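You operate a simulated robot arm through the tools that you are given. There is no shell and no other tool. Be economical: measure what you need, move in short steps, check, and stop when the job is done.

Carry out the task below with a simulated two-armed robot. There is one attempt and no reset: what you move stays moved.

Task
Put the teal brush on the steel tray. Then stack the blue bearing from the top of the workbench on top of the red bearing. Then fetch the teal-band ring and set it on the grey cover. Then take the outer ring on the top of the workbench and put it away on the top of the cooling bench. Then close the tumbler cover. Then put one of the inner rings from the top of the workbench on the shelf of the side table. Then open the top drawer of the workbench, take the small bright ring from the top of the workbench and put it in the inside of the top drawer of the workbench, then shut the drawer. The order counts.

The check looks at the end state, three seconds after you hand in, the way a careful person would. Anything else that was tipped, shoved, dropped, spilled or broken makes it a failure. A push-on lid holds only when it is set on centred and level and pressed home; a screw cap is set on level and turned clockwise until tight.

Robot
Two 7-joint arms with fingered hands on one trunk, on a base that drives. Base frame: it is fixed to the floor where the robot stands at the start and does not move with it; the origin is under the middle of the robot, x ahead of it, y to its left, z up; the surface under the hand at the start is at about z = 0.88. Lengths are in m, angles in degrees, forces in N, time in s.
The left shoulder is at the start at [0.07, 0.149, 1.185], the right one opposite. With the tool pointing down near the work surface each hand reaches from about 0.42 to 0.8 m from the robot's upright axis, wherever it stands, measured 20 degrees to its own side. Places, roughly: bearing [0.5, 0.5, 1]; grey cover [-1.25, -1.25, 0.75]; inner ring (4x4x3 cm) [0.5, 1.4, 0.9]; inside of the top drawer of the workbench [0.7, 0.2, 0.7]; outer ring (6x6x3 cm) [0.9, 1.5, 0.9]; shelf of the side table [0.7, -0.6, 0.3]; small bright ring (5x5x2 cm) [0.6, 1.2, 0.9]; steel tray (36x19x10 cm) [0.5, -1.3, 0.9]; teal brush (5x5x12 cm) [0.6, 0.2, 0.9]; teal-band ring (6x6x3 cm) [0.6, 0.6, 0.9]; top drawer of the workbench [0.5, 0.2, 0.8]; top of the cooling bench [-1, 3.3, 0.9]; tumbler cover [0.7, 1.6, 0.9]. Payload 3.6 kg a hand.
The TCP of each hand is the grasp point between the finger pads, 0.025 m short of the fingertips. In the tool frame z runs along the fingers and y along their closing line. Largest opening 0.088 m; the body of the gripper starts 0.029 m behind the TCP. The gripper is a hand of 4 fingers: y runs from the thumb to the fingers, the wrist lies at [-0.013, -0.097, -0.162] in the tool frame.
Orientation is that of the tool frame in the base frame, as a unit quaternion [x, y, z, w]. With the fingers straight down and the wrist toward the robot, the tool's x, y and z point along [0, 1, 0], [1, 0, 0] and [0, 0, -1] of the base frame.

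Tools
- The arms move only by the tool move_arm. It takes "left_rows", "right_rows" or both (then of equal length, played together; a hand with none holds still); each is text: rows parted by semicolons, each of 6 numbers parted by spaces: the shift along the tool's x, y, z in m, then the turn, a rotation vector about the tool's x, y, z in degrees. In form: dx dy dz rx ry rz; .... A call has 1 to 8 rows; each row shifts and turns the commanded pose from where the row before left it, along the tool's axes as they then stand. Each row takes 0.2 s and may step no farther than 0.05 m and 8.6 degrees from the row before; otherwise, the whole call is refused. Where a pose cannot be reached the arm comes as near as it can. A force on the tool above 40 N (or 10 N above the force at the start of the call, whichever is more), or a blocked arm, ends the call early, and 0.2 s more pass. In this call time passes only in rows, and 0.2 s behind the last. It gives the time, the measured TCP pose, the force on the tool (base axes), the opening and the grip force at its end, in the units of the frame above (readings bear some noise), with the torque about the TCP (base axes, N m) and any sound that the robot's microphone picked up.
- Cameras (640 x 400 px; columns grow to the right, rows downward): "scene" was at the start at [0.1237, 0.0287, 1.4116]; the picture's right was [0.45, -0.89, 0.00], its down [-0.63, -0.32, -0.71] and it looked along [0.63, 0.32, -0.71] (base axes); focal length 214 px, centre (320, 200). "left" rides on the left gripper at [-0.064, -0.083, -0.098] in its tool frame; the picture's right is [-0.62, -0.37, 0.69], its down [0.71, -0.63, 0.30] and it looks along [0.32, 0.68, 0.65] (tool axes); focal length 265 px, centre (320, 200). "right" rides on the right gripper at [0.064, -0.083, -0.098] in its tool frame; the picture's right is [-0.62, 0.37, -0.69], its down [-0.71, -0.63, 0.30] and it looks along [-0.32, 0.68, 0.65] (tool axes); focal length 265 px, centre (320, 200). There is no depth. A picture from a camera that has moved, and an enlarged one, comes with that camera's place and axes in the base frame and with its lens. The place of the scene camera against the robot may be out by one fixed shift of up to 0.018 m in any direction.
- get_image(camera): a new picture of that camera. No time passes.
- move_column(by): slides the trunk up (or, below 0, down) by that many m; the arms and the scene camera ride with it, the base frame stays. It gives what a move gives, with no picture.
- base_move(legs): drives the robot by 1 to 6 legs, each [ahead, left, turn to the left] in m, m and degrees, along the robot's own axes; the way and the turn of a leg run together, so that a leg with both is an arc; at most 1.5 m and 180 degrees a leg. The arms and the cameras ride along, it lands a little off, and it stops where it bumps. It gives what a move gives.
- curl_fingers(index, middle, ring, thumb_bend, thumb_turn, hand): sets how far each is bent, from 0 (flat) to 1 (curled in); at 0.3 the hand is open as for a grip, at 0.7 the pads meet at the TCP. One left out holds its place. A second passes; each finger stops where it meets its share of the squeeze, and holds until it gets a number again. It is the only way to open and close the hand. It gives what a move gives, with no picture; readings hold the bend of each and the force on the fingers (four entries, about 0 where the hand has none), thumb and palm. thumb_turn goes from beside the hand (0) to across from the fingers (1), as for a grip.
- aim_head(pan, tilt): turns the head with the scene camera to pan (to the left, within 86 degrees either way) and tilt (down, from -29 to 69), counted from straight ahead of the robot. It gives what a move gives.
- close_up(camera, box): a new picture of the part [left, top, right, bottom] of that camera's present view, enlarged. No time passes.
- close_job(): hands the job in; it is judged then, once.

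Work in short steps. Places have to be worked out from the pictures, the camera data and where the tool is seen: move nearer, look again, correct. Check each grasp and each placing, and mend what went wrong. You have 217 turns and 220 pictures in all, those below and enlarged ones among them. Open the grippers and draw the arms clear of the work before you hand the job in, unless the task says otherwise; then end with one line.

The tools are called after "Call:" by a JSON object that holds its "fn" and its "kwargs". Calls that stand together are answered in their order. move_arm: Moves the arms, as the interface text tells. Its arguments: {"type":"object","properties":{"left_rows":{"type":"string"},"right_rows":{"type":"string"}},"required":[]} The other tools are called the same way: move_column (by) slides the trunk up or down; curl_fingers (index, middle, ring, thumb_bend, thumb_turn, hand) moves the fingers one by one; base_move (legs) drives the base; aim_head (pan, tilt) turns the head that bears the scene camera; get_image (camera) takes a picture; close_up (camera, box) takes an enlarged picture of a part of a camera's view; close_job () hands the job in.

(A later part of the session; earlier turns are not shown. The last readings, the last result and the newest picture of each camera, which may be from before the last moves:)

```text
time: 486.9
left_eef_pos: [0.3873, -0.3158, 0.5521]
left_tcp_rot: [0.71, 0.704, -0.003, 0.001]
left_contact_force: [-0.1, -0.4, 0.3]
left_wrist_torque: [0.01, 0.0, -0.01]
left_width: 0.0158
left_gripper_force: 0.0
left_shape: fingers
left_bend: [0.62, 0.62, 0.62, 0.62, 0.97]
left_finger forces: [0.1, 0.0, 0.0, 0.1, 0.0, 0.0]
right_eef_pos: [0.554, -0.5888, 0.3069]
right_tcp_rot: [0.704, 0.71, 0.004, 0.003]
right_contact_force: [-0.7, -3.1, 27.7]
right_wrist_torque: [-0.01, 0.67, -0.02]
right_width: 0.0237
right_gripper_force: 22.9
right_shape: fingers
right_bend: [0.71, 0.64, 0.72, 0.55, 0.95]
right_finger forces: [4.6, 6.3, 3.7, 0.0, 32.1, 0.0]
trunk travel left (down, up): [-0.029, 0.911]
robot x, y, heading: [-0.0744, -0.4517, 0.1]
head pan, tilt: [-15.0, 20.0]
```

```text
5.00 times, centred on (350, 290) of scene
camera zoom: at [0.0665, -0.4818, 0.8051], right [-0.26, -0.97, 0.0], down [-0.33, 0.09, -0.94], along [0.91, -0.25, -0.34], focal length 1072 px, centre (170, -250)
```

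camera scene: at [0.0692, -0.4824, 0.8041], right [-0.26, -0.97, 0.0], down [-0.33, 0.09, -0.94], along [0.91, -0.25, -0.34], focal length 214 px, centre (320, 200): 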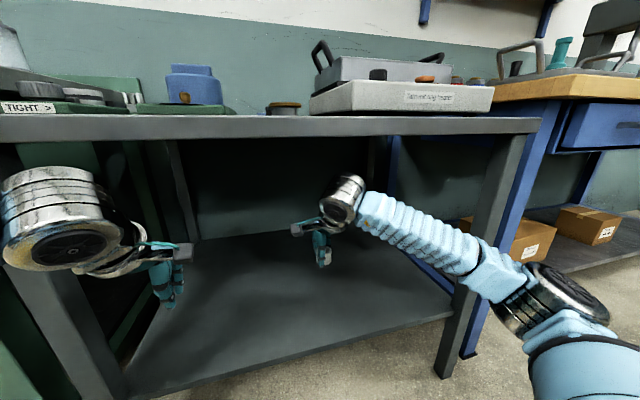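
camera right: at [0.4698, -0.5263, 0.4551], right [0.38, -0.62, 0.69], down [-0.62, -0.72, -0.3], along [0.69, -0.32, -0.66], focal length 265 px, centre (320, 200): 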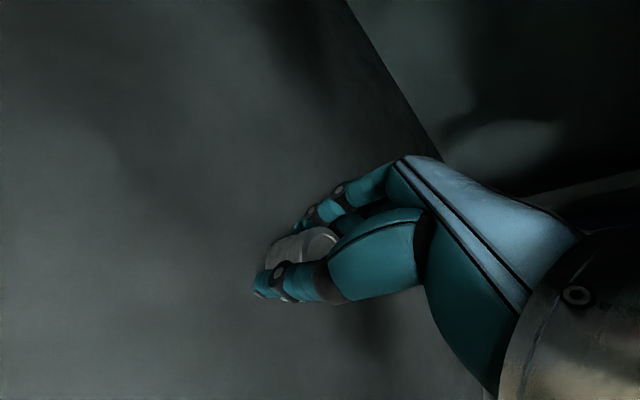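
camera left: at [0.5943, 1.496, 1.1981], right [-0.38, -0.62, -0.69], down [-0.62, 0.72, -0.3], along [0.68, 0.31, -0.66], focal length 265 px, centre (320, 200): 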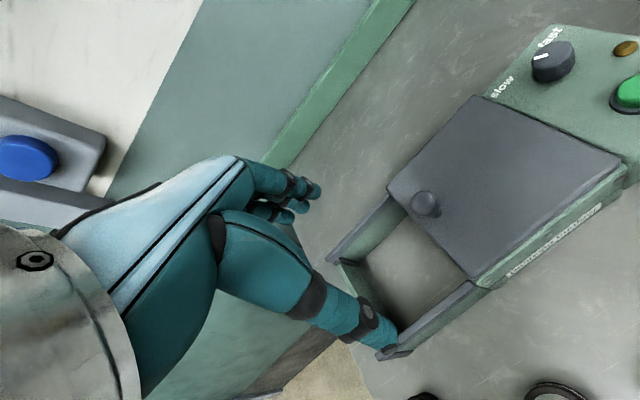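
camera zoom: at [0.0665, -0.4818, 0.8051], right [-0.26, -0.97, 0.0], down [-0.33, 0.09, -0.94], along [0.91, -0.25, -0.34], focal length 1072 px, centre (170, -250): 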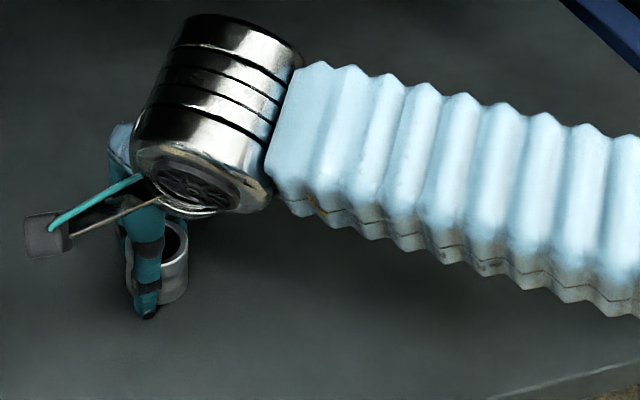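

Contact. I ease up 4 mm, open the hand, and lift away.

Call:
{"fn": "move_arm", "kwargs": {"right_rows": "0 0 -0.004 0 0 0;0 0 -0.001 0 0 0"}}

Call:
{"fn": "curl_fingers", "kwargs": {"hand": "right", "index": 0.38, "middle": 0.38, "ring": 0.38, "thumb_bend": 0.38}}

Call:
{"fn": "move_arm", "kwargs": {"right_rows": "0 0 -0.01 0 0 0;0 0 -0.03 0 0 0;0 0 -0.05 0 0 0;0 0 -0.05 0 0 0;0 -0.03 -0.02 0 0 0;0 -0.04 0 0 0 0"}}

Call:
{"fn": "get_image", "kwargs": {"camera": "right"}}

```text
time: 487.5
left_eef_pos: [0.3882, -0.3162, 0.5502]
left_tcp_rot: [0.711, 0.703, -0.004, 0.0]
left_contact_force: [-0.1, -0.2, -0.5]
left_wrist_torque: [-0.02, 0.0, 0.01]
left_width: 0.016
left_gripper_force: 0.0
left_shape: fingers
left_bend: [0.62, 0.62, 0.62, 0.62, 0.97]
left_finger forces: [0.1, 0.1, 0.0, 0.0, 0.0, 0.0]
right_eef_pos: [0.5522, -0.5895, 0.3074]
right_tcp_rot: [0.703, 0.711, 0.001, 0.001]
right_contact_force: [5.7, -0.9, 16.3]
right_wrist_torque: [-0.03, -0.04, 0.06]
right_width: 0.0232
right_gripper_force: 19.6
right_shape: fingers
right_bend: [0.71, 0.63, 0.72, 0.57, 0.95]
right_finger forces: [6.5, 10.8, 4.1, 0.0, 17.2, 0.1]
trunk travel left (down, up): [-0.029, 0.911]
robot x, y, heading: [-0.0707, -0.4532, 0.0]
head pan, tilt: [-15.0, 20.0]
```

```text
time: 488.5
left_eef_pos: [0.3887, -0.3171, 0.551]
left_tcp_rot: [0.71, 0.704, -0.004, 0.0]
left_contact_force: [-0.2, 0.1, 0.8]
left_wrist_torque: [0.03, 0.0, -0.02]
left_width: 0.0156
left_gripper_force: 0.1
left_shape: fingers
left_bend: [0.62, 0.62, 0.62, 0.62, 0.97]
left_finger forces: [0.0, 0.1, 0.0, 0.1, 0.0, 0.0]
right_eef_pos: [0.551, -0.5893, 0.3066]
right_tcp_rot: [0.703, 0.711, 0.0, -0.001]
right_contact_force: [-2.2, 1.4, 14.0]
right_wrist_torque: [-0.07, -0.48, 0.06]
right_width: 0.0674
right_gripper_force: 6.8
right_shape: fingers
right_bend: [0.38, 0.37, 0.38, 0.38, 0.97]
right_finger forces: [0.0, 13.6, 0.0, 0.0, 0.1, 0.0]
trunk travel left (down, up): [-0.029, 0.911]
robot x, y, heading: [-0.0731, -0.4537, -0.0]
head pan, tilt: [-15.0, 20.0]
```

```text
time: 489.9
left_eef_pos: [0.389, -0.3163, 0.5498]
left_tcp_rot: [0.711, 0.703, -0.004, -0.002]
left_contact_force: [0.8, 0.5, 0.5]
left_wrist_torque: [-0.01, 0.02, 0.04]
left_width: 0.0161
left_gripper_force: 0.1
left_shape: fingers
left_bend: [0.62, 0.62, 0.62, 0.62, 0.97]
left_finger forces: [0.0, 0.1, 0.0, 0.0, 0.0, 0.0]
right_eef_pos: [0.4837, -0.5916, 0.4658]
right_tcp_rot: [0.703, 0.711, 0.001, -0.001]
right_contact_force: [-0.3, -0.9, -1.1]
right_wrist_torque: [0.01, -0.01, 0.04]
right_width: 0.0675
right_gripper_force: 0.0
right_shape: fingers
right_bend: [0.38, 0.38, 0.38, 0.38, 0.97]
right_finger forces: [0.1, 0.0, 0.0, 0.1, 0.0, 0.1]
trunk travel left (down, up): [-0.029, 0.911]
robot x, y, heading: [-0.0726, -0.4513, 0.0]
head pan, tilt: [-15.0, 20.0]
```

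```text
51 pictures are left
camera right: at [0.3995, -0.527, 0.5629], right [0.38, -0.62, 0.69], down [-0.62, -0.72, -0.3], along [0.69, -0.32, -0.66], focal length 265 px, centre (320, 200)
```

right: 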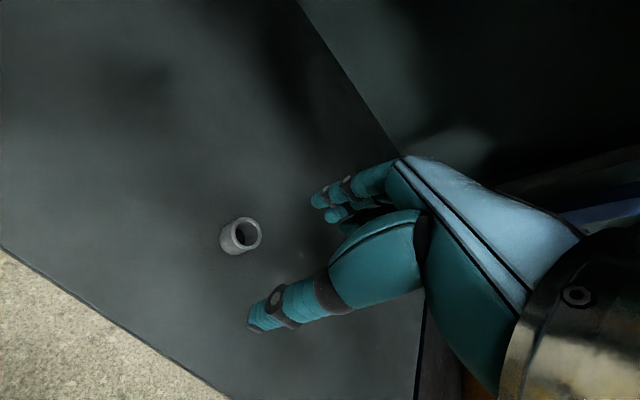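

The inner ring stands on the shelf. Now the drawer: I back out, raise the trunk, and go in front of the drawers.

Call:
{"fn": "base_move", "kwargs": {"legs": [[-0.38, 0, 0]]}}

Call:
{"fn": "move_column", "kwargs": {"by": 0.4}}

Call:
{"fn": "base_move", "kwargs": {"legs": [[0, 0.46, 0]]}}

Call:
{"fn": "aim_head", "kwargs": {"pan": 15, "tilt": 30}}

Call:
{"fn": "get_image", "kwargs": {"camera": "scene"}}

```text
time: 495.2
left_eef_pos: [0.0105, -0.3162, 0.5498]
left_tcp_rot: [0.711, 0.703, -0.005, -0.003]
left_contact_force: [-0.7, 0.3, -0.3]
left_wrist_torque: [-0.01, -0.01, -0.03]
left_width: 0.0156
left_gripper_force: 0.1
left_shape: fingers
left_bend: [0.62, 0.62, 0.62, 0.62, 0.97]
left_finger forces: [0.0, 0.0, 0.0, 0.0, 0.0, 0.0]
right_eef_pos: [0.1032, -0.5906, 0.4646]
right_tcp_rot: [0.703, 0.711, -0.001, 0.0]
right_contact_force: [-1.0, -0.1, 0.2]
right_wrist_torque: [-0.01, -0.02, 0.01]
right_width: 0.0675
right_gripper_force: 0.1
right_shape: fingers
right_bend: [0.38, 0.38, 0.38, 0.38, 0.97]
right_finger forces: [0.1, 0.0, 0.1, 0.0, 0.0, 0.0]
trunk travel left (down, up): [-0.029, 0.911]
robot x, y, heading: [-0.4522, -0.4486, -0.0]
head pan, tilt: [-15.0, 20.0]
```

```text
time: 499.1
left_eef_pos: [0.0105, -0.315, 0.9498]
left_tcp_rot: [0.711, 0.703, -0.005, -0.003]
left_contact_force: [2.5, 0.0, -0.6]
left_wrist_torque: [0.0, 0.01, 0.01]
left_width: 0.0156
left_gripper_force: 0.0
left_shape: fingers
left_bend: [0.62, 0.62, 0.62, 0.62, 0.97]
left_finger forces: [0.0, 0.0, 0.0, 0.0, 0.0, 0.0]
right_eef_pos: [0.1044, -0.5895, 0.8647]
right_tcp_rot: [0.704, 0.71, -0.001, -0.001]
right_contact_force: [0.4, 0.0, 0.0]
right_wrist_torque: [0.0, -0.04, -0.01]
right_width: 0.0677
right_gripper_force: 0.0
right_shape: fingers
right_bend: [0.38, 0.38, 0.38, 0.38, 0.97]
right_finger forces: [0.0, 0.1, 0.0, 0.0, 0.1, 0.1]
trunk travel left (down, up): [-0.429, 0.511]
robot x, y, heading: [-0.4535, -0.4474, -0.1]
head pan, tilt: [-15.0, 20.0]
```

```text
time: 505.5
left_eef_pos: [0.0114, 0.1452, 0.9498]
left_tcp_rot: [0.711, 0.703, -0.005, -0.002]
left_contact_force: [0.1, -0.4, -0.5]
left_wrist_torque: [-0.01, 0.01, 0.02]
left_width: 0.016
left_gripper_force: 0.1
left_shape: fingers
left_bend: [0.62, 0.62, 0.62, 0.62, 0.97]
left_finger forces: [0.0, 0.0, 0.0, 0.0, 0.0, 0.0]
right_eef_pos: [0.1061, -0.13, 0.8652]
right_tcp_rot: [0.704, 0.71, -0.001, 0.0]
right_contact_force: [-0.7, -0.2, -0.6]
right_wrist_torque: [-0.02, -0.01, 0.01]
right_width: 0.0674
right_gripper_force: 0.1
right_shape: fingers
right_bend: [0.38, 0.38, 0.38, 0.38, 0.97]
right_finger forces: [0.0, 0.1, 0.0, 0.1, 0.0, 0.0]
trunk travel left (down, up): [-0.429, 0.511]
robot x, y, heading: [-0.4492, 0.0125, -0.2]
head pan, tilt: [-15.0, 20.0]
```

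```text
time: 506.4
left_eef_pos: [0.0112, 0.1453, 0.9501]
left_tcp_rot: [0.711, 0.703, -0.007, -0.002]
left_contact_force: [0.5, -0.1, 1.0]
left_wrist_torque: [-0.01, 0.0, 0.03]
left_width: 0.0157
left_gripper_force: 0.0
left_shape: fingers
left_bend: [0.62, 0.62, 0.62, 0.62, 0.97]
left_finger forces: [0.0, 0.0, 0.0, 0.1, 0.1, 0.0]
right_eef_pos: [0.1052, -0.1303, 0.8648]
right_tcp_rot: [0.704, 0.71, -0.001, 0.0]
right_contact_force: [0.1, -0.5, -0.3]
right_wrist_torque: [0.0, 0.01, 0.0]
right_width: 0.0673
right_gripper_force: 0.0
right_shape: fingers
right_bend: [0.38, 0.38, 0.38, 0.38, 0.97]
right_finger forces: [0.1, 0.1, 0.1, 0.0, 0.0, 0.0]
trunk travel left (down, up): [-0.429, 0.511]
robot x, y, heading: [-0.4462, 0.0124, -0.3]
head pan, tilt: [15.0, 30.0]
```

```text
50 pictures are left
camera scene: at [-0.3124, 0.0278, 1.1881], right [0.25, -0.97, 0.0], down [-0.48, -0.13, -0.87], along [0.84, 0.22, -0.5], focal length 214 px, centre (320, 200)
```

scene: 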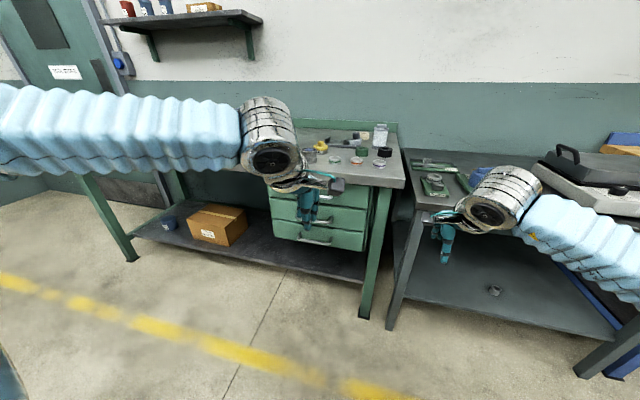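

I zoom on the drawer fronts.

Call:
{"fn": "close_up", "kwargs": {"camera": "scene", "box": [250, 150, 410, 270]}}

Call:
{"fn": "get_image", "kwargs": {"camera": "left"}}

```text
3.33 times, centred on (330, 210) of scene
camera zoom: at [-0.3124, 0.0278, 1.1881], right [0.25, -0.97, 0.0], down [-0.48, -0.13, -0.87], along [0.84, 0.22, -0.5], focal length 715 px, centre (287, 167)
```

zoom: 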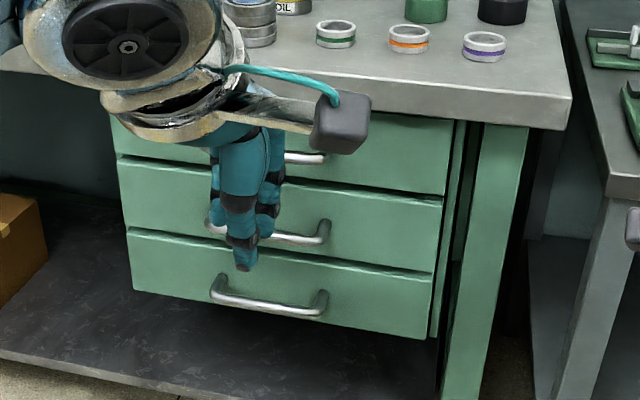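

```text
48 pictures are left
camera left: at [-0.0712, 0.0805, 1.0488], right [-0.38, -0.62, -0.69], down [-0.62, 0.72, -0.3], along [0.68, 0.31, -0.66], focal length 265 px, centre (320, 200)
```

left: 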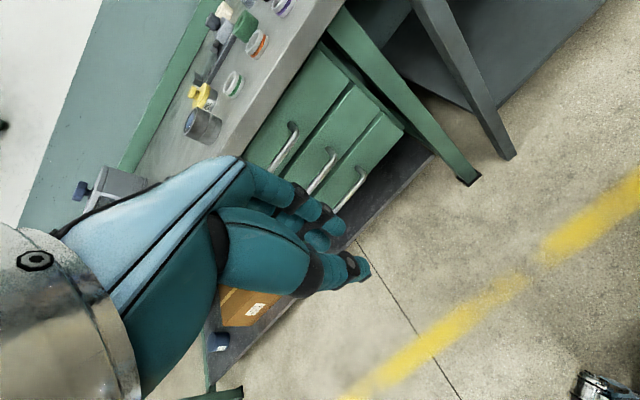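

To grip the bar handle I need the left hand pointing forward. I bring it forward a little and pitch it up 90° about its x axis in two calls, opening the hand as well.

Call:
{"fn": "move_arm", "kwargs": {"left_rows": "0.01 0.045 0 0 0 0;0.01 0.045 0 0 0 0;0.01 0.045 0 0 0 0;0 0 0 -8.2 0 0;0 0 0 -8.2 0 0;0 0 0 -8.2 0 0;0 0 0 -8.2 0 0;0 0 0 -8.2 0 0"}}

Call:
{"fn": "move_arm", "kwargs": {"left_rows": "0 0 0 -8.2 0 0;0 0 0 -8.2 0 0;0 0 0 -8.2 0 0;0 0 0 -8.2 0 0;0 0 0 -8.2 0 0;0 0 0 -8 0 0"}}

Call:
{"fn": "curl_fingers", "kwargs": {"hand": "left", "index": 0.3, "middle": 0.3, "ring": 0.3, "thumb_bend": 0.3}}

Call:
{"fn": "get_image", "kwargs": {"camera": "left"}}

Call:
{"fn": "get_image", "kwargs": {"camera": "scene"}}

```text
time: 508.2
left_eef_pos: [0.1472, 0.1738, 0.9479]
left_tcp_rot: [0.667, 0.66, 0.24, 0.249]
left_contact_force: [0.4, 0.4, 0.2]
left_wrist_torque: [-0.02, 0.01, 0.0]
left_width: 0.0159
left_gripper_force: 0.1
left_shape: fingers
left_bend: [0.62, 0.62, 0.62, 0.62, 0.97]
left_finger forces: [0.0, 0.0, 0.0, 0.0, 0.0, 0.0]
right_eef_pos: [0.1058, -0.1292, 0.8652]
right_tcp_rot: [0.704, 0.71, -0.002, -0.001]
right_contact_force: [0.4, -0.3, -0.4]
right_wrist_torque: [0.02, 0.03, 0.02]
right_width: 0.0677
right_gripper_force: 0.0
right_shape: fingers
right_bend: [0.38, 0.38, 0.38, 0.38, 0.97]
right_finger forces: [0.0, 0.1, 0.0, 0.1, 0.0, 0.1]
trunk travel left (down, up): [-0.429, 0.511]
robot x, y, heading: [-0.4507, 0.0153, -0.4]
head pan, tilt: [15.0, 30.0]
```

```text
time: 509.6
left_eef_pos: [0.1474, 0.1733, 0.9482]
left_tcp_rot: [0.504, 0.5, 0.493, 0.503]
left_contact_force: [0.1, 0.8, 1.2]
left_wrist_torque: [0.0, 0.01, -0.01]
left_width: 0.0159
left_gripper_force: 0.1
left_shape: fingers
left_bend: [0.62, 0.62, 0.62, 0.62, 0.97]
left_finger forces: [0.0, 0.0, 0.0, 0.1, 0.1, 0.1]
right_eef_pos: [0.1057, -0.131, 0.8641]
right_tcp_rot: [0.703, 0.711, -0.001, -0.001]
right_contact_force: [0.2, -0.3, 1.5]
right_wrist_torque: [0.03, 0.01, -0.02]
right_width: 0.0674
right_gripper_force: 0.0
right_shape: fingers
right_bend: [0.38, 0.38, 0.38, 0.38, 0.97]
right_finger forces: [0.0, 0.0, 0.0, 0.1, 0.0, 0.1]
trunk travel left (down, up): [-0.429, 0.511]
robot x, y, heading: [-0.4519, 0.0122, -0.2]
head pan, tilt: [15.0, 30.0]
```

```text
time: 510.6
left_eef_pos: [0.1466, 0.1725, 0.9475]
left_tcp_rot: [0.504, 0.5, 0.494, 0.501]
left_contact_force: [0.3, -0.4, -0.1]
left_wrist_torque: [0.0, 0.0, 0.0]
left_width: 0.0844
left_gripper_force: 0.2
left_shape: fingers
left_bend: [0.3, 0.3, 0.3, 0.3, 0.97]
left_finger forces: [0.0, 0.0, 0.0, 0.0, 0.1, 0.1]
right_eef_pos: [0.104, -0.1308, 0.8645]
right_tcp_rot: [0.704, 0.71, -0.001, -0.001]
right_contact_force: [0.1, -0.5, 0.7]
right_wrist_torque: [0.0, -0.02, -0.01]
right_width: 0.0673
right_gripper_force: 0.1
right_shape: fingers
right_bend: [0.38, 0.38, 0.38, 0.38, 0.97]
right_finger forces: [0.0, 0.0, 0.0, 0.0, 0.0, 0.1]
trunk travel left (down, up): [-0.429, 0.511]
robot x, y, heading: [-0.4526, 0.0165, -0.2]
head pan, tilt: [15.0, 30.0]
```

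```text
47 pictures are left
camera left: at [0.0474, 0.1083, 0.8658], right [0.68, -0.63, -0.37], down [0.31, 0.71, -0.64], along [0.66, 0.32, 0.68], focal length 265 px, centre (320, 200)
```

left: 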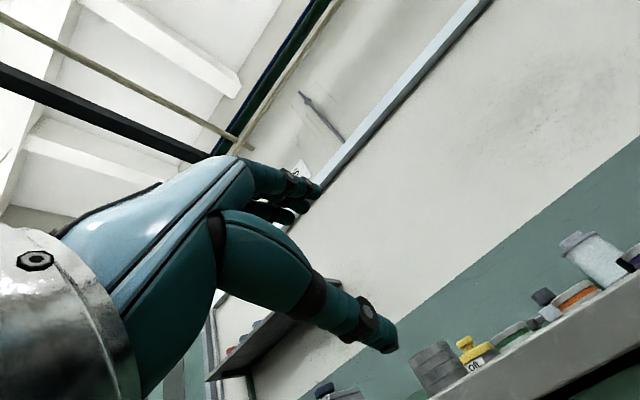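

```text
46 pictures are left
camera scene: at [-0.3123, 0.0279, 1.188], right [0.26, -0.97, 0.0], down [-0.48, -0.13, -0.87], along [0.84, 0.22, -0.5], focal length 214 px, centre (320, 200)
```

scene: 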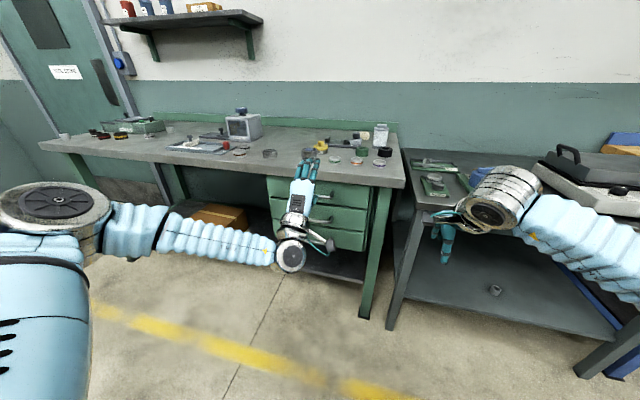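

The hand points forward now, thumb below, fingers above. I lower the trunk so the hand is at handle height and view the handle.

Call:
{"fn": "move_column", "kwargs": {"by": -0.15}}

Call:
{"fn": "close_up", "kwargs": {"camera": "scene", "box": [230, 100, 410, 230]}}

Call:
{"fn": "get_image", "kwargs": {"camera": "left"}}

```text
time: 512.4
left_eef_pos: [0.1471, 0.1729, 0.7984]
left_tcp_rot: [0.504, 0.5, 0.493, 0.502]
left_contact_force: [-0.2, -0.2, 0.0]
left_wrist_torque: [0.01, -0.02, -0.04]
left_width: 0.0843
left_gripper_force: 0.1
left_shape: fingers
left_bend: [0.3, 0.3, 0.3, 0.3, 0.97]
left_finger forces: [0.0, 0.1, 0.0, 0.1, 0.0, 0.0]
right_eef_pos: [0.1061, -0.1313, 0.715]
right_tcp_rot: [0.703, 0.711, -0.001, -0.001]
right_contact_force: [0.4, -0.3, -0.2]
right_wrist_torque: [0.0, -0.02, -0.01]
right_width: 0.0676
right_gripper_force: 0.1
right_shape: fingers
right_bend: [0.38, 0.38, 0.38, 0.38, 0.97]
right_finger forces: [0.0, 0.0, 0.0, 0.0, 0.0, 0.0]
trunk travel left (down, up): [-0.279, 0.661]
robot x, y, heading: [-0.4542, 0.014, -0.6]
head pan, tilt: [15.0, 30.0]
```

```text
3.08 times, centred on (320, 165) of scene
camera zoom: at [-0.3127, 0.0279, 1.0381], right [0.26, -0.97, 0.0], down [-0.48, -0.13, -0.87], along [0.84, 0.22, -0.5], focal length 660 px, centre (320, 308)
```

zoom: 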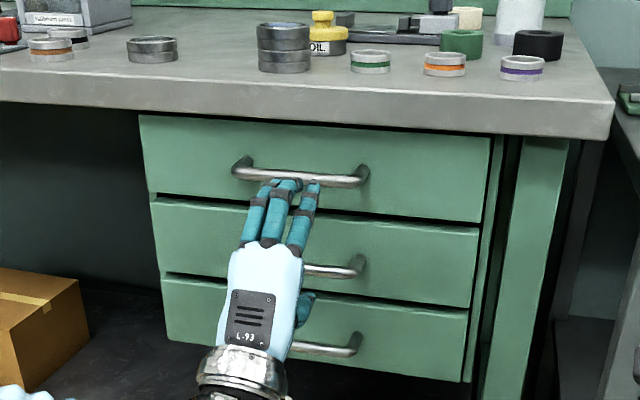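

```text
44 pictures are left
camera left: at [0.0471, 0.1083, 0.7161], right [0.68, -0.63, -0.37], down [0.31, 0.71, -0.64], along [0.66, 0.32, 0.68], focal length 265 px, centre (320, 200)
```

left: 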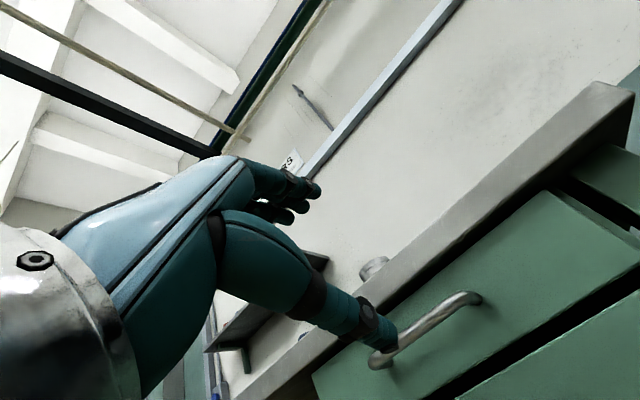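

Both views put the handle bar at about [0.399, 0.240, 0.786]. I drive 0.17 forward, 0.065 left and adjust height.

Call:
{"fn": "base_move", "kwargs": {"legs": [[0.17, 0.065, 0.4]]}}

Call:
{"fn": "move_arm", "kwargs": {"left_rows": "0 -0.012 0.02 0 0 0"}}

Call:
{"fn": "close_up", "kwargs": {"camera": "scene", "box": [240, 100, 420, 230]}}

Call:
{"fn": "get_image", "kwargs": {"camera": "left"}}

```text
time: 515.2
left_eef_pos: [0.3147, 0.2421, 0.7992]
left_tcp_rot: [0.503, 0.501, 0.495, 0.501]
left_contact_force: [-0.1, -0.1, 0.1]
left_wrist_torque: [-0.03, -0.04, 0.0]
left_width: 0.0844
left_gripper_force: 0.1
left_shape: fingers
left_bend: [0.3, 0.3, 0.3, 0.3, 0.97]
left_finger forces: [0.0, 0.0, 0.0, 0.1, 0.1, 0.1]
right_eef_pos: [0.2753, -0.063, 0.7144]
right_tcp_rot: [0.702, 0.712, -0.001, -0.001]
right_contact_force: [1.4, 0.8, -0.1]
right_wrist_torque: [0.0, -0.02, -0.03]
right_width: 0.0673
right_gripper_force: 0.0
right_shape: fingers
right_bend: [0.38, 0.38, 0.38, 0.38, 0.97]
right_finger forces: [0.0, 0.0, 0.1, 0.0, 0.1, 0.1]
trunk travel left (down, up): [-0.279, 0.661]
robot x, y, heading: [-0.2742, 0.0748, 0.2]
head pan, tilt: [15.0, 30.0]
```

```text
time: 515.6
left_eef_pos: [0.336, 0.2421, 0.7852]
left_tcp_rot: [0.503, 0.502, 0.495, 0.5]
left_contact_force: [0.2, 0.2, 0.1]
left_wrist_torque: [0.01, -0.02, 0.02]
left_width: 0.0846
left_gripper_force: 0.2
left_shape: fingers
left_bend: [0.3, 0.3, 0.3, 0.3, 0.97]
left_finger forces: [0.0, 0.0, 0.0, 0.0, 0.0, 0.0]
right_eef_pos: [0.2765, -0.0633, 0.714]
right_tcp_rot: [0.702, 0.712, -0.001, -0.001]
right_contact_force: [0.2, 0.5, -0.2]
right_wrist_torque: [0.0, 0.0, 0.01]
right_width: 0.0676
right_gripper_force: 0.1
right_shape: fingers
right_bend: [0.38, 0.38, 0.38, 0.38, 0.97]
right_finger forces: [0.0, 0.1, 0.0, 0.0, 0.1, 0.1]
trunk travel left (down, up): [-0.279, 0.661]
robot x, y, heading: [-0.2755, 0.0787, 0.3]
head pan, tilt: [15.0, 30.0]
```

```text
3.08 times, centred on (330, 165) of scene
camera zoom: at [-0.1392, 0.094, 1.0378], right [0.26, -0.97, 0.0], down [-0.48, -0.13, -0.87], along [0.84, 0.23, -0.5], focal length 660 px, centre (289, 308)
```

zoom: 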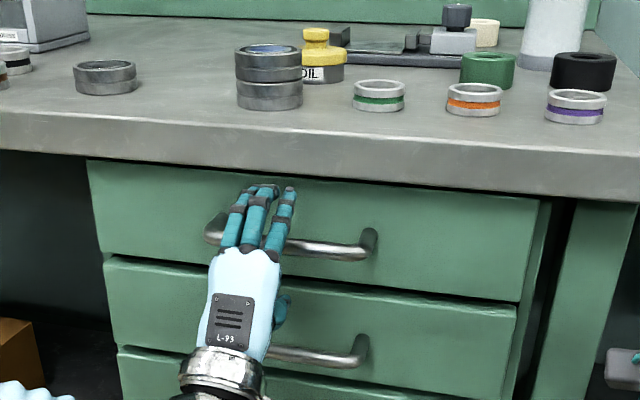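

```text
42 pictures are left
camera left: at [0.2368, 0.1757, 0.703], right [0.68, -0.63, -0.37], down [0.3, 0.71, -0.64], along [0.66, 0.32, 0.68], focal length 265 px, centre (320, 200)
```

left: 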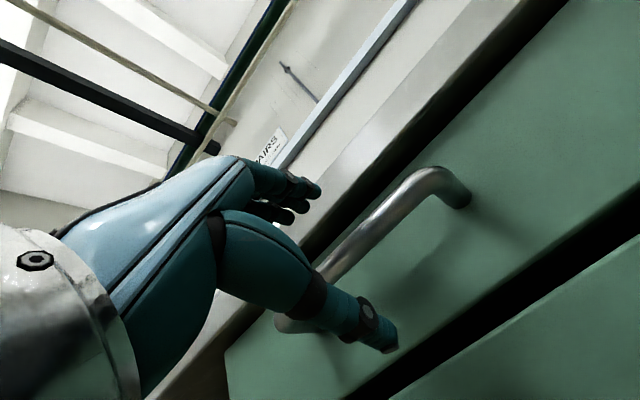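

The bar lies between fingers and thumb, at about x 0.382, z 0.795. I move 4 cm forward, 8 mm up, and close.

Call:
{"fn": "move_arm", "kwargs": {"left_rows": "0 0.004 0.015 0 0 0;0 0.004 0.015 0 0 0;0 0 0.012 0 0 0"}}

Call:
{"fn": "curl_fingers", "kwargs": {"hand": "left", "index": 0.8, "middle": 0.8, "ring": 0.8, "thumb_bend": 0.75}}

Call:
{"fn": "get_image", "kwargs": {"camera": "left"}}

```text
time: 516.4
left_eef_pos: [0.3676, 0.2384, 0.7955]
left_tcp_rot: [0.501, 0.497, 0.496, 0.506]
left_contact_force: [-41.8, 3.6, -5.2]
left_wrist_torque: [-0.23, -1.92, 0.47]
left_width: 0.086
left_gripper_force: 20.4
left_shape: fingers
left_bend: [0.29, 0.3, 0.29, 0.3, 0.97]
left_finger forces: [7.4, 27.8, 5.6, 0.1, 0.0, 0.0]
right_eef_pos: [0.2744, -0.0619, 0.7173]
right_tcp_rot: [0.702, 0.712, 0.0, 0.001]
right_contact_force: [1.9, 0.6, 0.0]
right_wrist_torque: [-0.01, 0.04, -0.02]
right_width: 0.0674
right_gripper_force: 0.1
right_shape: fingers
right_bend: [0.38, 0.38, 0.38, 0.38, 0.97]
right_finger forces: [0.0, 0.0, 0.0, 0.1, 0.0, 0.0]
trunk travel left (down, up): [-0.279, 0.661]
robot x, y, heading: [-0.2785, 0.0794, 0.2]
head pan, tilt: [15.0, 30.0]
stopped in row 3 (left hand): the force on the tool passed its limit at 57 N (the readings are from after the stop); the commanded pose is now the measured one
```

```text
time: 516.8
left_eef_pos: [0.3643, 0.2377, 0.7962]
left_tcp_rot: [0.502, 0.495, 0.495, 0.508]
left_contact_force: [-53.4, 6.5, -16.1]
left_wrist_torque: [0.04, -2.52, -0.57]
left_width: 0.0421
left_gripper_force: 40.2
left_shape: fingers
left_bend: [0.44, 0.44, 0.77, 0.65, 0.98]
left_finger forces: [59.8, 0.1, 7.0, 0.0, 15.0, 0.0]
right_eef_pos: [0.2716, -0.0603, 0.7173]
right_tcp_rot: [0.702, 0.712, 0.001, 0.003]
right_contact_force: [0.4, -0.2, 0.8]
right_wrist_torque: [0.0, 0.0, -0.02]
right_width: 0.0674
right_gripper_force: 0.1
right_shape: fingers
right_bend: [0.38, 0.38, 0.38, 0.38, 0.97]
right_finger forces: [0.0, 0.0, 0.1, 0.1, 0.0, 0.0]
trunk travel left (down, up): [-0.279, 0.661]
robot x, y, heading: [-0.2802, 0.0816, 0.2]
head pan, tilt: [15.0, 30.0]
stopped (left hand): the force on the tool passed its limit at 55 N (the readings are from after the stop); the commanded pose is now the measured one
```

```text
41 pictures are left
camera left: at [0.266, 0.1741, 0.7116], right [0.68, -0.64, -0.36], down [0.32, 0.7, -0.63], along [0.65, 0.32, 0.69], focal length 265 px, centre (320, 200)
```

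left: 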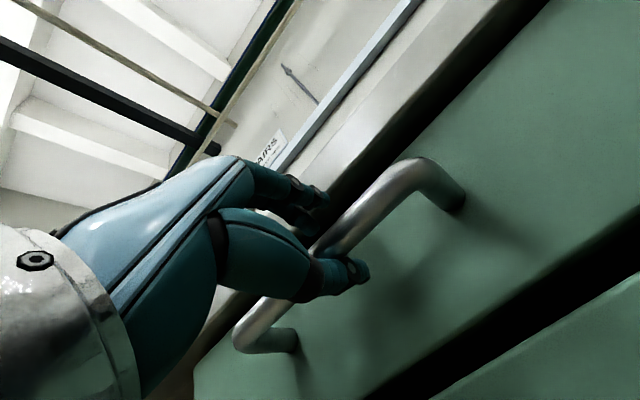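

The fingertips press on the drawer front. I back off 12 mm and re-close around the bar.

Call:
{"fn": "move_arm", "kwargs": {"left_rows": "0 0 -0.006 0 0 0;0 0 -0.006 0 0 0"}}

Call:
{"fn": "curl_fingers", "kwargs": {"hand": "left", "index": 0.8, "middle": 0.8, "ring": 0.8, "thumb_bend": 0.75}}

Call:
{"fn": "get_image", "kwargs": {"camera": "left"}}

```text
time: 517.4
left_eef_pos: [0.3626, 0.2386, 0.7948]
left_tcp_rot: [0.501, 0.499, 0.496, 0.504]
left_contact_force: [2.7, -1.5, -10.9]
left_wrist_torque: [0.21, -0.06, -0.12]
left_width: 0.0187
left_gripper_force: 11.1
left_shape: fingers
left_bend: [0.6, 0.45, 0.78, 0.67, 0.98]
left_finger forces: [0.0, 0.0, 7.3, 0.0, 15.7, 0.0]
right_eef_pos: [0.2768, -0.0627, 0.7134]
right_tcp_rot: [0.702, 0.712, -0.002, -0.002]
right_contact_force: [0.9, -0.3, 0.0]
right_wrist_torque: [0.02, 0.0, 0.0]
right_width: 0.0676
right_gripper_force: 0.0
right_shape: fingers
right_bend: [0.38, 0.38, 0.38, 0.38, 0.97]
right_finger forces: [0.1, 0.0, 0.0, 0.0, 0.1, 0.1]
trunk travel left (down, up): [-0.279, 0.661]
robot x, y, heading: [-0.2805, 0.0795, 0.4]
head pan, tilt: [15.0, 30.0]
```

```text
time: 518.4
left_eef_pos: [0.3611, 0.2387, 0.7959]
left_tcp_rot: [0.501, 0.497, 0.496, 0.506]
left_contact_force: [1.8, 0.7, -11.1]
left_wrist_torque: [0.21, 0.0, -0.08]
left_width: 0.0003
left_gripper_force: 13.7
left_shape: fingers
left_bend: [0.79, 0.79, 0.79, 0.68, 0.97]
left_finger forces: [3.0, 3.5, 5.2, 0.0, 15.6, 0.0]
right_eef_pos: [0.2766, -0.0621, 0.7145]
right_tcp_rot: [0.702, 0.713, -0.001, -0.001]
right_contact_force: [0.2, 0.3, 0.2]
right_wrist_torque: [-0.02, -0.01, 0.01]
right_width: 0.0676
right_gripper_force: 0.0
right_shape: fingers
right_bend: [0.38, 0.38, 0.38, 0.38, 0.97]
right_finger forces: [0.0, 0.1, 0.1, 0.0, 0.0, 0.0]
trunk travel left (down, up): [-0.279, 0.661]
robot x, y, heading: [-0.2778, 0.0749, 0.4]
head pan, tilt: [15.0, 30.0]
```

```text
40 pictures are left
camera left: at [0.2619, 0.1741, 0.7113], right [0.69, -0.63, -0.36], down [0.32, 0.71, -0.63], along [0.65, 0.32, 0.68], focal length 265 px, centre (320, 200)
```

left: 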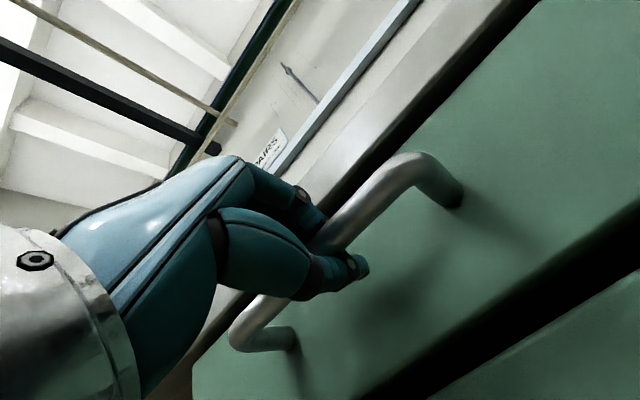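

The bar is gripped. I pull back with the arm and watch the force.

Call:
{"fn": "move_arm", "kwargs": {"left_rows": "0 0 -0.01 0 0 0;0 0 -0.015 0 0 0;0 0 -0.02 0 0 0;0 0 -0.02 0 0 0;0 0 -0.02 0 0 0;0 0 -0.02 0 0 0"}}

Call:
{"fn": "get_image", "kwargs": {"camera": "scene"}}

```text
time: 519.8
left_eef_pos: [0.2546, 0.2394, 0.7956]
left_tcp_rot: [0.501, 0.496, 0.496, 0.506]
left_contact_force: [-0.2, -5.0, -11.0]
left_wrist_torque: [0.16, 0.03, -0.13]
left_width: 0.0005
left_gripper_force: 11.8
left_shape: fingers
left_bend: [0.79, 0.79, 0.79, 0.68, 0.97]
left_finger forces: [2.3, 2.8, 4.8, 0.0, 14.5, 0.0]
right_eef_pos: [0.2755, -0.0619, 0.7147]
right_tcp_rot: [0.701, 0.713, -0.002, -0.001]
right_contact_force: [-0.2, 0.0, 0.7]
right_wrist_torque: [-0.03, 0.03, -0.02]
right_width: 0.0675
right_gripper_force: 0.1
right_shape: fingers
right_bend: [0.38, 0.38, 0.38, 0.38, 0.97]
right_finger forces: [0.1, 0.0, 0.0, 0.0, 0.1, 0.1]
trunk travel left (down, up): [-0.279, 0.661]
robot x, y, heading: [-0.2761, 0.0788, 0.3]
head pan, tilt: [15.0, 30.0]
```

```text
39 pictures are left
camera scene: at [-0.1396, 0.094, 1.0379], right [0.26, -0.97, 0.0], down [-0.48, -0.13, -0.87], along [0.84, 0.23, -0.5], focal length 214 px, centre (320, 200)
```

scene: 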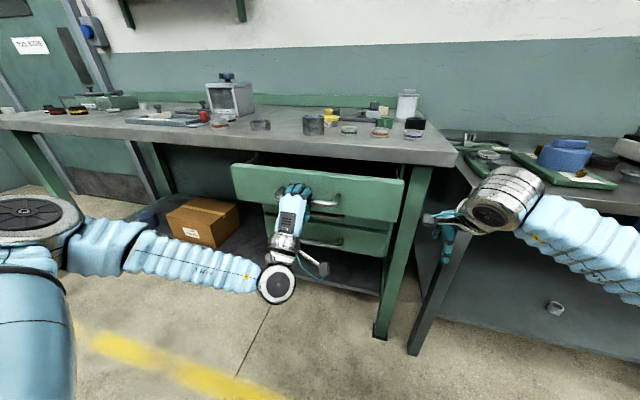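

The drawer slides out. I pull a further 12 cm with the base.

Call:
{"fn": "base_move", "kwargs": {"legs": [[-0.12, 0, 0]]}}

Call:
{"fn": "get_image", "kwargs": {"camera": "scene"}}

```text
time: 522.0
left_eef_pos: [0.1354, 0.2393, 0.7949]
left_tcp_rot: [0.5, 0.497, 0.496, 0.507]
left_contact_force: [-2.0, -1.6, -8.7]
left_wrist_torque: [0.14, -0.01, -0.08]
left_width: 0.0004
left_gripper_force: 8.6
left_shape: fingers
left_bend: [0.8, 0.79, 0.79, 0.68, 0.97]
left_finger forces: [0.1, 1.9, 3.9, 0.1, 12.4, 0.0]
right_eef_pos: [0.1578, -0.0634, 0.7148]
right_tcp_rot: [0.702, 0.712, -0.001, 0.0]
right_contact_force: [-0.1, -0.2, -0.1]
right_wrist_torque: [0.01, -0.01, 0.01]
right_width: 0.0673
right_gripper_force: 0.1
right_shape: fingers
right_bend: [0.38, 0.38, 0.38, 0.38, 0.97]
right_finger forces: [0.0, 0.0, 0.0, 0.0, 0.1, 0.0]
trunk travel left (down, up): [-0.279, 0.661]
robot x, y, heading: [-0.4012, 0.0794, 0.1]
head pan, tilt: [15.0, 30.0]
```

```text
38 pictures are left
camera scene: at [-0.2617, 0.0938, 1.038], right [0.26, -0.97, 0.0], down [-0.48, -0.13, -0.87], along [0.84, 0.23, -0.5], focal length 214 px, centre (320, 200)
```

scene: 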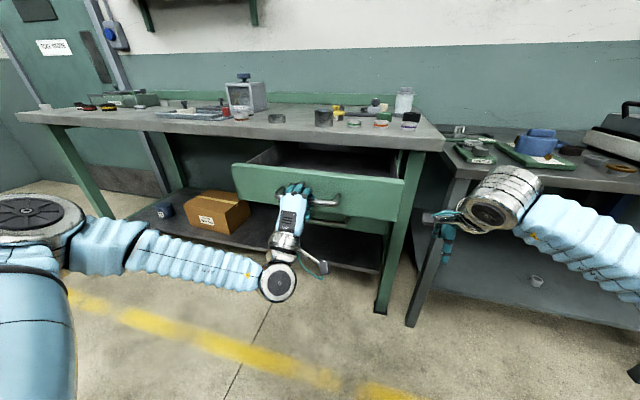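

The drawer is open about 23 cm. I release the handle, back away and raise the trunk.

Call:
{"fn": "curl_fingers", "kwargs": {"hand": "left", "index": 0.3, "middle": 0.3, "ring": 0.3, "thumb_bend": 0.3}}

Call:
{"fn": "base_move", "kwargs": {"legs": [[-0.12, 0, 0]]}}

Call:
{"fn": "move_column", "kwargs": {"by": 0.37}}

Call:
{"fn": "base_move", "kwargs": {"legs": [[0, 1.32, 0], [0.5, 0, 0]]}}

Call:
{"fn": "aim_head", "kwargs": {"pan": -10, "tilt": 45}}

Call:
{"fn": "get_image", "kwargs": {"camera": "scene"}}

Call:
{"fn": "get_image", "kwargs": {"camera": "right"}}

```text
time: 523.0
left_eef_pos: [0.1351, 0.2395, 0.7965]
left_tcp_rot: [0.499, 0.498, 0.498, 0.506]
left_contact_force: [-0.2, -0.3, -0.4]
left_wrist_torque: [0.01, 0.02, 0.03]
left_width: 0.0841
left_gripper_force: 0.1
left_shape: fingers
left_bend: [0.3, 0.3, 0.3, 0.3, 0.97]
left_finger forces: [0.0, 0.0, 0.0, 0.1, 0.1, 0.0]
right_eef_pos: [0.1564, -0.0626, 0.7147]
right_tcp_rot: [0.702, 0.712, -0.001, -0.001]
right_contact_force: [0.1, 0.2, 0.1]
right_wrist_torque: [-0.04, 0.05, -0.04]
right_width: 0.0678
right_gripper_force: 0.1
right_shape: fingers
right_bend: [0.38, 0.38, 0.38, 0.38, 0.97]
right_finger forces: [0.1, 0.0, 0.0, 0.0, 0.0, 0.1]
trunk travel left (down, up): [-0.279, 0.661]
robot x, y, heading: [-0.3989, 0.0787, 0.1]
head pan, tilt: [15.0, 30.0]
```

```text
time: 525.2
left_eef_pos: [0.0157, 0.2385, 0.7941]
left_tcp_rot: [0.5, 0.496, 0.497, 0.507]
left_contact_force: [-1.1, 0.2, 0.2]
left_wrist_torque: [0.02, 0.01, 0.02]
left_width: 0.0843
left_gripper_force: 0.2
left_shape: fingers
left_bend: [0.3, 0.3, 0.3, 0.3, 0.97]
left_finger forces: [0.1, 0.0, 0.0, 0.0, 0.1, 0.0]
right_eef_pos: [0.0383, -0.0622, 0.7153]
right_tcp_rot: [0.702, 0.712, 0.0, 0.0]
right_contact_force: [-0.7, -0.2, 0.1]
right_wrist_torque: [-0.03, 0.0, 0.01]
right_width: 0.0676
right_gripper_force: 0.0
right_shape: fingers
right_bend: [0.38, 0.38, 0.38, 0.38, 0.97]
right_finger forces: [0.1, 0.1, 0.1, 0.0, 0.0, 0.0]
trunk travel left (down, up): [-0.279, 0.661]
robot x, y, heading: [-0.5216, 0.0772, 0.0]
head pan, tilt: [15.0, 30.0]
```

```text
time: 528.7
left_eef_pos: [0.0173, 0.2384, 1.165]
left_tcp_rot: [0.5, 0.496, 0.496, 0.507]
left_contact_force: [1.1, 0.0, -0.3]
left_wrist_torque: [0.0, 0.0, -0.03]
left_width: 0.0847
left_gripper_force: 0.0
left_shape: fingers
left_bend: [0.3, 0.3, 0.3, 0.3, 0.97]
left_finger forces: [0.0, 0.1, 0.0, 0.1, 0.0, 0.0]
right_eef_pos: [0.0371, -0.0637, 1.0837]
right_tcp_rot: [0.701, 0.713, 0.0, 0.0]
right_contact_force: [-0.2, -0.3, -0.5]
right_wrist_torque: [-0.05, 0.0, -0.04]
right_width: 0.0678
right_gripper_force: 0.1
right_shape: fingers
right_bend: [0.38, 0.38, 0.38, 0.38, 0.97]
right_finger forces: [0.0, 0.1, 0.1, 0.0, 0.0, 0.1]
trunk travel left (down, up): [-0.649, 0.291]
robot x, y, heading: [-0.5235, 0.0764, 0.5]
head pan, tilt: [15.0, 30.0]
```

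```text
time: 552.2
left_eef_pos: [0.5215, 1.5564, 1.164]
left_tcp_rot: [0.501, 0.495, 0.495, 0.508]
left_contact_force: [0.2, 0.6, 0.7]
left_wrist_torque: [0.0, -0.04, -0.02]
left_width: 0.0847
left_gripper_force: 0.1
left_shape: fingers
left_bend: [0.3, 0.3, 0.3, 0.3, 0.97]
left_finger forces: [0.0, 0.0, 0.1, 0.0, 0.0, 0.1]
right_eef_pos: [0.5407, 1.2536, 1.0848]
right_tcp_rot: [0.703, 0.711, -0.002, 0.001]
right_contact_force: [0.7, -0.7, 0.5]
right_wrist_torque: [-0.02, 0.01, 0.0]
right_width: 0.0677
right_gripper_force: 0.0
right_shape: fingers
right_bend: [0.38, 0.38, 0.38, 0.38, 0.97]
right_finger forces: [0.1, 0.0, 0.0, 0.0, 0.0, 0.0]
trunk travel left (down, up): [-0.649, 0.291]
robot x, y, heading: [-0.0196, 1.3944, -0.3]
head pan, tilt: [15.0, 30.0]
```

```text
time: 553.1
left_eef_pos: [0.5224, 1.5547, 1.1655]
left_tcp_rot: [0.502, 0.495, 0.495, 0.508]
left_contact_force: [-0.5, 0.3, -0.2]
left_wrist_torque: [-0.01, -0.01, -0.03]
left_width: 0.0844
left_gripper_force: 0.1
left_shape: fingers
left_bend: [0.3, 0.3, 0.3, 0.3, 0.97]
left_finger forces: [0.0, 0.0, 0.0, 0.0, 0.0, 0.0]
right_eef_pos: [0.5411, 1.2534, 1.0836]
right_tcp_rot: [0.704, 0.71, -0.001, 0.0]
right_contact_force: [-0.2, 0.1, -0.1]
right_wrist_torque: [0.03, -0.02, 0.01]
right_width: 0.0678
right_gripper_force: 0.0
right_shape: fingers
right_bend: [0.38, 0.38, 0.38, 0.38, 0.97]
right_finger forces: [0.0, 0.0, 0.0, 0.1, 0.0, 0.0]
trunk travel left (down, up): [-0.649, 0.291]
robot x, y, heading: [-0.0197, 1.3956, -0.1]
head pan, tilt: [-10.0, 45.0]
```

```text
37 pictures are left
camera scene: at [0.1136, 1.3746, 1.3855], right [-0.18, -0.98, 0.0], down [-0.7, 0.13, -0.71], along [0.7, -0.12, -0.71], focal length 214 px, centre (320, 200)
```

scene: 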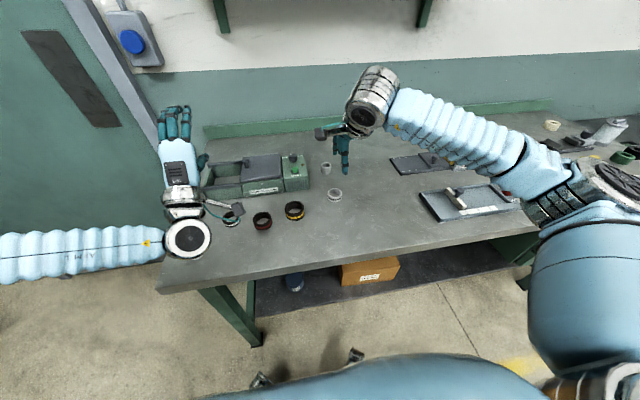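

```text
36 pictures are left
camera right: at [0.4579, 1.3177, 1.1826], right [0.38, -0.62, 0.69], down [-0.62, -0.72, -0.3], along [0.69, -0.32, -0.66], focal length 265 px, centre (320, 200)
```

right: 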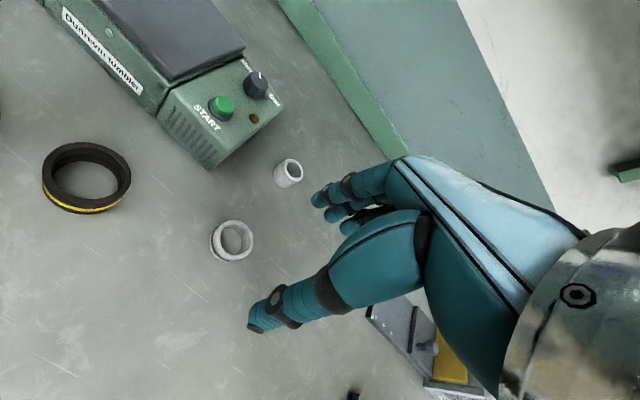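

Bright ring at about [0.606, 1.249]. I move over it and descend most of the way.

Call:
{"fn": "curl_fingers", "kwargs": {"hand": "right", "index": 0.33, "middle": 0.33, "ring": 0.33, "thumb_bend": 0.33}}

Call:
{"fn": "move_arm", "kwargs": {"right_rows": "-0.002 0.033 0 0 0 0;-0.002 0.032 0 0 0 0;0 0 0.045 0 0 0;0 0 0.045 0 0 0;0 0 0.04 0 0 0"}}

Call:
{"fn": "get_image", "kwargs": {"camera": "right"}}

```text
time: 554.1
left_eef_pos: [0.5227, 1.5554, 1.1648]
left_tcp_rot: [0.502, 0.495, 0.495, 0.508]
left_contact_force: [-0.2, -0.1, -0.6]
left_wrist_torque: [0.02, 0.0, 0.01]
left_width: 0.0843
left_gripper_force: 0.0
left_shape: fingers
left_bend: [0.3, 0.3, 0.3, 0.3, 0.97]
left_finger forces: [0.0, 0.0, 0.0, 0.0, 0.0, 0.0]
right_eef_pos: [0.5418, 1.254, 1.085]
right_tcp_rot: [0.704, 0.71, 0.0, 0.0]
right_contact_force: [0.5, -0.8, 0.6]
right_wrist_torque: [0.02, 0.0, 0.02]
right_width: 0.0782
right_gripper_force: 0.0
right_shape: fingers
right_bend: [0.33, 0.33, 0.33, 0.33, 0.97]
right_finger forces: [0.0, 0.0, 0.0, 0.0, 0.0, 0.0]
trunk travel left (down, up): [-0.649, 0.291]
robot x, y, heading: [-0.0173, 1.3999, -0.2]
head pan, tilt: [-10.0, 45.0]
```

```text
time: 555.3
left_eef_pos: [0.5226, 1.5558, 1.1643]
left_tcp_rot: [0.501, 0.496, 0.496, 0.507]
left_contact_force: [-0.7, 0.1, -0.5]
left_wrist_torque: [0.01, 0.0, 0.01]
left_width: 0.0845
left_gripper_force: 0.0
left_shape: fingers
left_bend: [0.3, 0.3, 0.3, 0.3, 0.97]
left_finger forces: [0.0, 0.0, 0.0, 0.0, 0.0, 0.1]
right_eef_pos: [0.6052, 1.2508, 0.954]
right_tcp_rot: [0.704, 0.71, -0.001, -0.001]
right_contact_force: [-0.8, 0.5, 0.1]
right_wrist_torque: [0.01, 0.01, 0.01]
right_width: 0.0781
right_gripper_force: 0.2
right_shape: fingers
right_bend: [0.33, 0.33, 0.33, 0.33, 0.97]
right_finger forces: [0.0, 0.0, 0.1, 0.0, 0.0, 0.0]
trunk travel left (down, up): [-0.649, 0.291]
robot x, y, heading: [-0.0203, 1.4006, -0.1]
head pan, tilt: [-10.0, 45.0]
```

```text
35 pictures are left
camera right: at [0.523, 1.3149, 1.0516], right [0.38, -0.62, 0.69], down [-0.62, -0.72, -0.3], along [0.69, -0.32, -0.65], focal length 265 px, centre (320, 200)
```

right: 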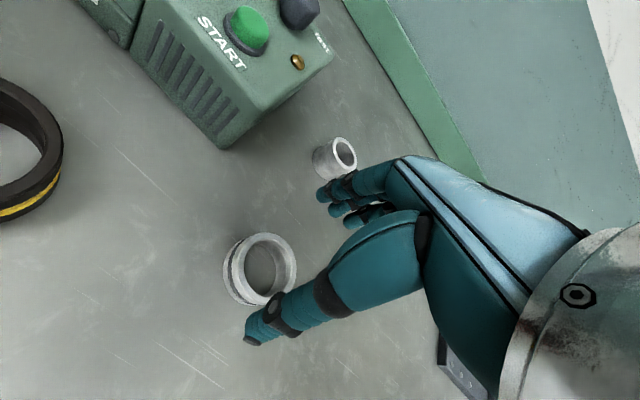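

Centred (ring at [0.601, 1.25]). I descend and close, then lift.

Call:
{"fn": "move_arm", "kwargs": {"right_rows": "0 -0.003 0.025 0 0 0;0 0 0.022 0 0 0"}}

Call:
{"fn": "curl_fingers", "kwargs": {"hand": "right", "index": 0.72, "middle": 0.72, "ring": 0.72, "thumb_bend": 0.72}}

Call:
{"fn": "move_arm", "kwargs": {"right_rows": "0 0 -0.02 0 0 0;0 0 -0.04 0 0 0;0 0 -0.05 0 0 0;0 0 -0.05 0 0 0;0 -0.04 0 0 0 0;0 -0.04 0 0 0 0"}}

Call:
{"fn": "get_image", "kwargs": {"camera": "right"}}

```text
time: 555.9
left_eef_pos: [0.523, 1.5557, 1.1658]
left_tcp_rot: [0.501, 0.495, 0.495, 0.509]
left_contact_force: [-0.3, 0.5, -0.2]
left_wrist_torque: [0.01, -0.01, 0.0]
left_width: 0.0844
left_gripper_force: 0.0
left_shape: fingers
left_bend: [0.3, 0.3, 0.3, 0.3, 0.97]
left_finger forces: [0.0, 0.0, 0.0, 0.0, 0.0, 0.0]
right_eef_pos: [0.6036, 1.2505, 0.9072]
right_tcp_rot: [0.704, 0.711, -0.001, -0.001]
right_contact_force: [-0.8, -0.1, 1.1]
right_wrist_torque: [-0.04, -0.04, 0.0]
right_width: 0.0783
right_gripper_force: 0.1
right_shape: fingers
right_bend: [0.33, 0.33, 0.33, 0.33, 0.97]
right_finger forces: [0.0, 0.5, 0.0, 0.0, 0.0, 0.0]
trunk travel left (down, up): [-0.649, 0.291]
robot x, y, heading: [-0.0147, 1.3988, -0.6]
head pan, tilt: [-10.0, 45.0]
```

```text
time: 556.9
left_eef_pos: [0.5211, 1.5566, 1.1662]
left_tcp_rot: [0.501, 0.495, 0.495, 0.509]
left_contact_force: [-0.3, -0.6, 0.1]
left_wrist_torque: [-0.01, -0.02, 0.01]
left_width: 0.0846
left_gripper_force: 0.0
left_shape: fingers
left_bend: [0.3, 0.3, 0.3, 0.3, 0.97]
left_finger forces: [0.1, 0.0, 0.1, 0.0, 0.0, 0.0]
right_eef_pos: [0.6036, 1.2501, 0.9088]
right_tcp_rot: [0.704, 0.71, 0.0, 0.0]
right_contact_force: [2.7, 0.5, 8.0]
right_wrist_torque: [-0.03, -0.18, 0.03]
right_width: 0.037
right_gripper_force: 23.1
right_shape: fingers
right_bend: [0.58, 0.6, 0.71, 0.51, 0.94]
right_finger forces: [9.0, 14.9, 3.3, 0.0, 18.9, 0.0]
trunk travel left (down, up): [-0.649, 0.291]
robot x, y, heading: [-0.0173, 1.4005, 0.2]
head pan, tilt: [-10.0, 45.0]
```

```text
time: 558.3
left_eef_pos: [0.5216, 1.5539, 1.1666]
left_tcp_rot: [0.501, 0.495, 0.496, 0.508]
left_contact_force: [-0.3, 0.6, -0.7]
left_wrist_torque: [-0.01, -0.02, -0.02]
left_width: 0.0846
left_gripper_force: 0.1
left_shape: fingers
left_bend: [0.3, 0.3, 0.3, 0.3, 0.97]
left_finger forces: [0.0, 0.1, 0.0, 0.0, 0.0, 0.0]
right_eef_pos: [0.5228, 1.2489, 1.0675]
right_tcp_rot: [0.704, 0.71, 0.0, 0.0]
right_contact_force: [0.5, -0.4, 0.2]
right_wrist_torque: [-0.02, -0.04, 0.01]
right_width: 0.0369
right_gripper_force: 19.7
right_shape: fingers
right_bend: [0.58, 0.6, 0.71, 0.51, 0.94]
right_finger forces: [8.0, 8.4, 3.3, 0.0, 18.8, 0.1]
trunk travel left (down, up): [-0.649, 0.291]
robot x, y, heading: [-0.0201, 1.3973, -0.4]
head pan, tilt: [-10.0, 45.0]
```

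```text
34 pictures are left
camera right: at [0.4392, 1.314, 1.1664], right [0.37, -0.62, 0.69], down [-0.62, -0.72, -0.3], along [0.69, -0.32, -0.65], focal length 265 px, centre (320, 200)
```

right: 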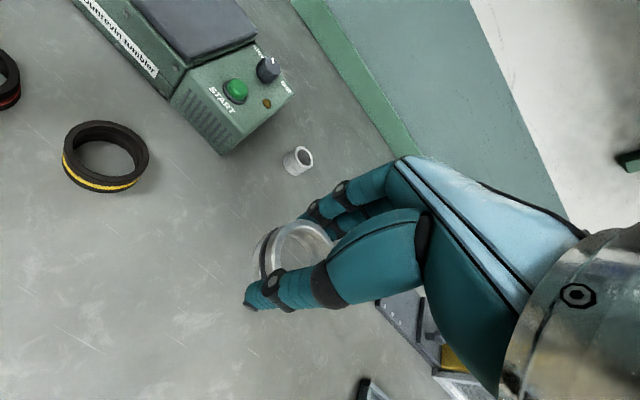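

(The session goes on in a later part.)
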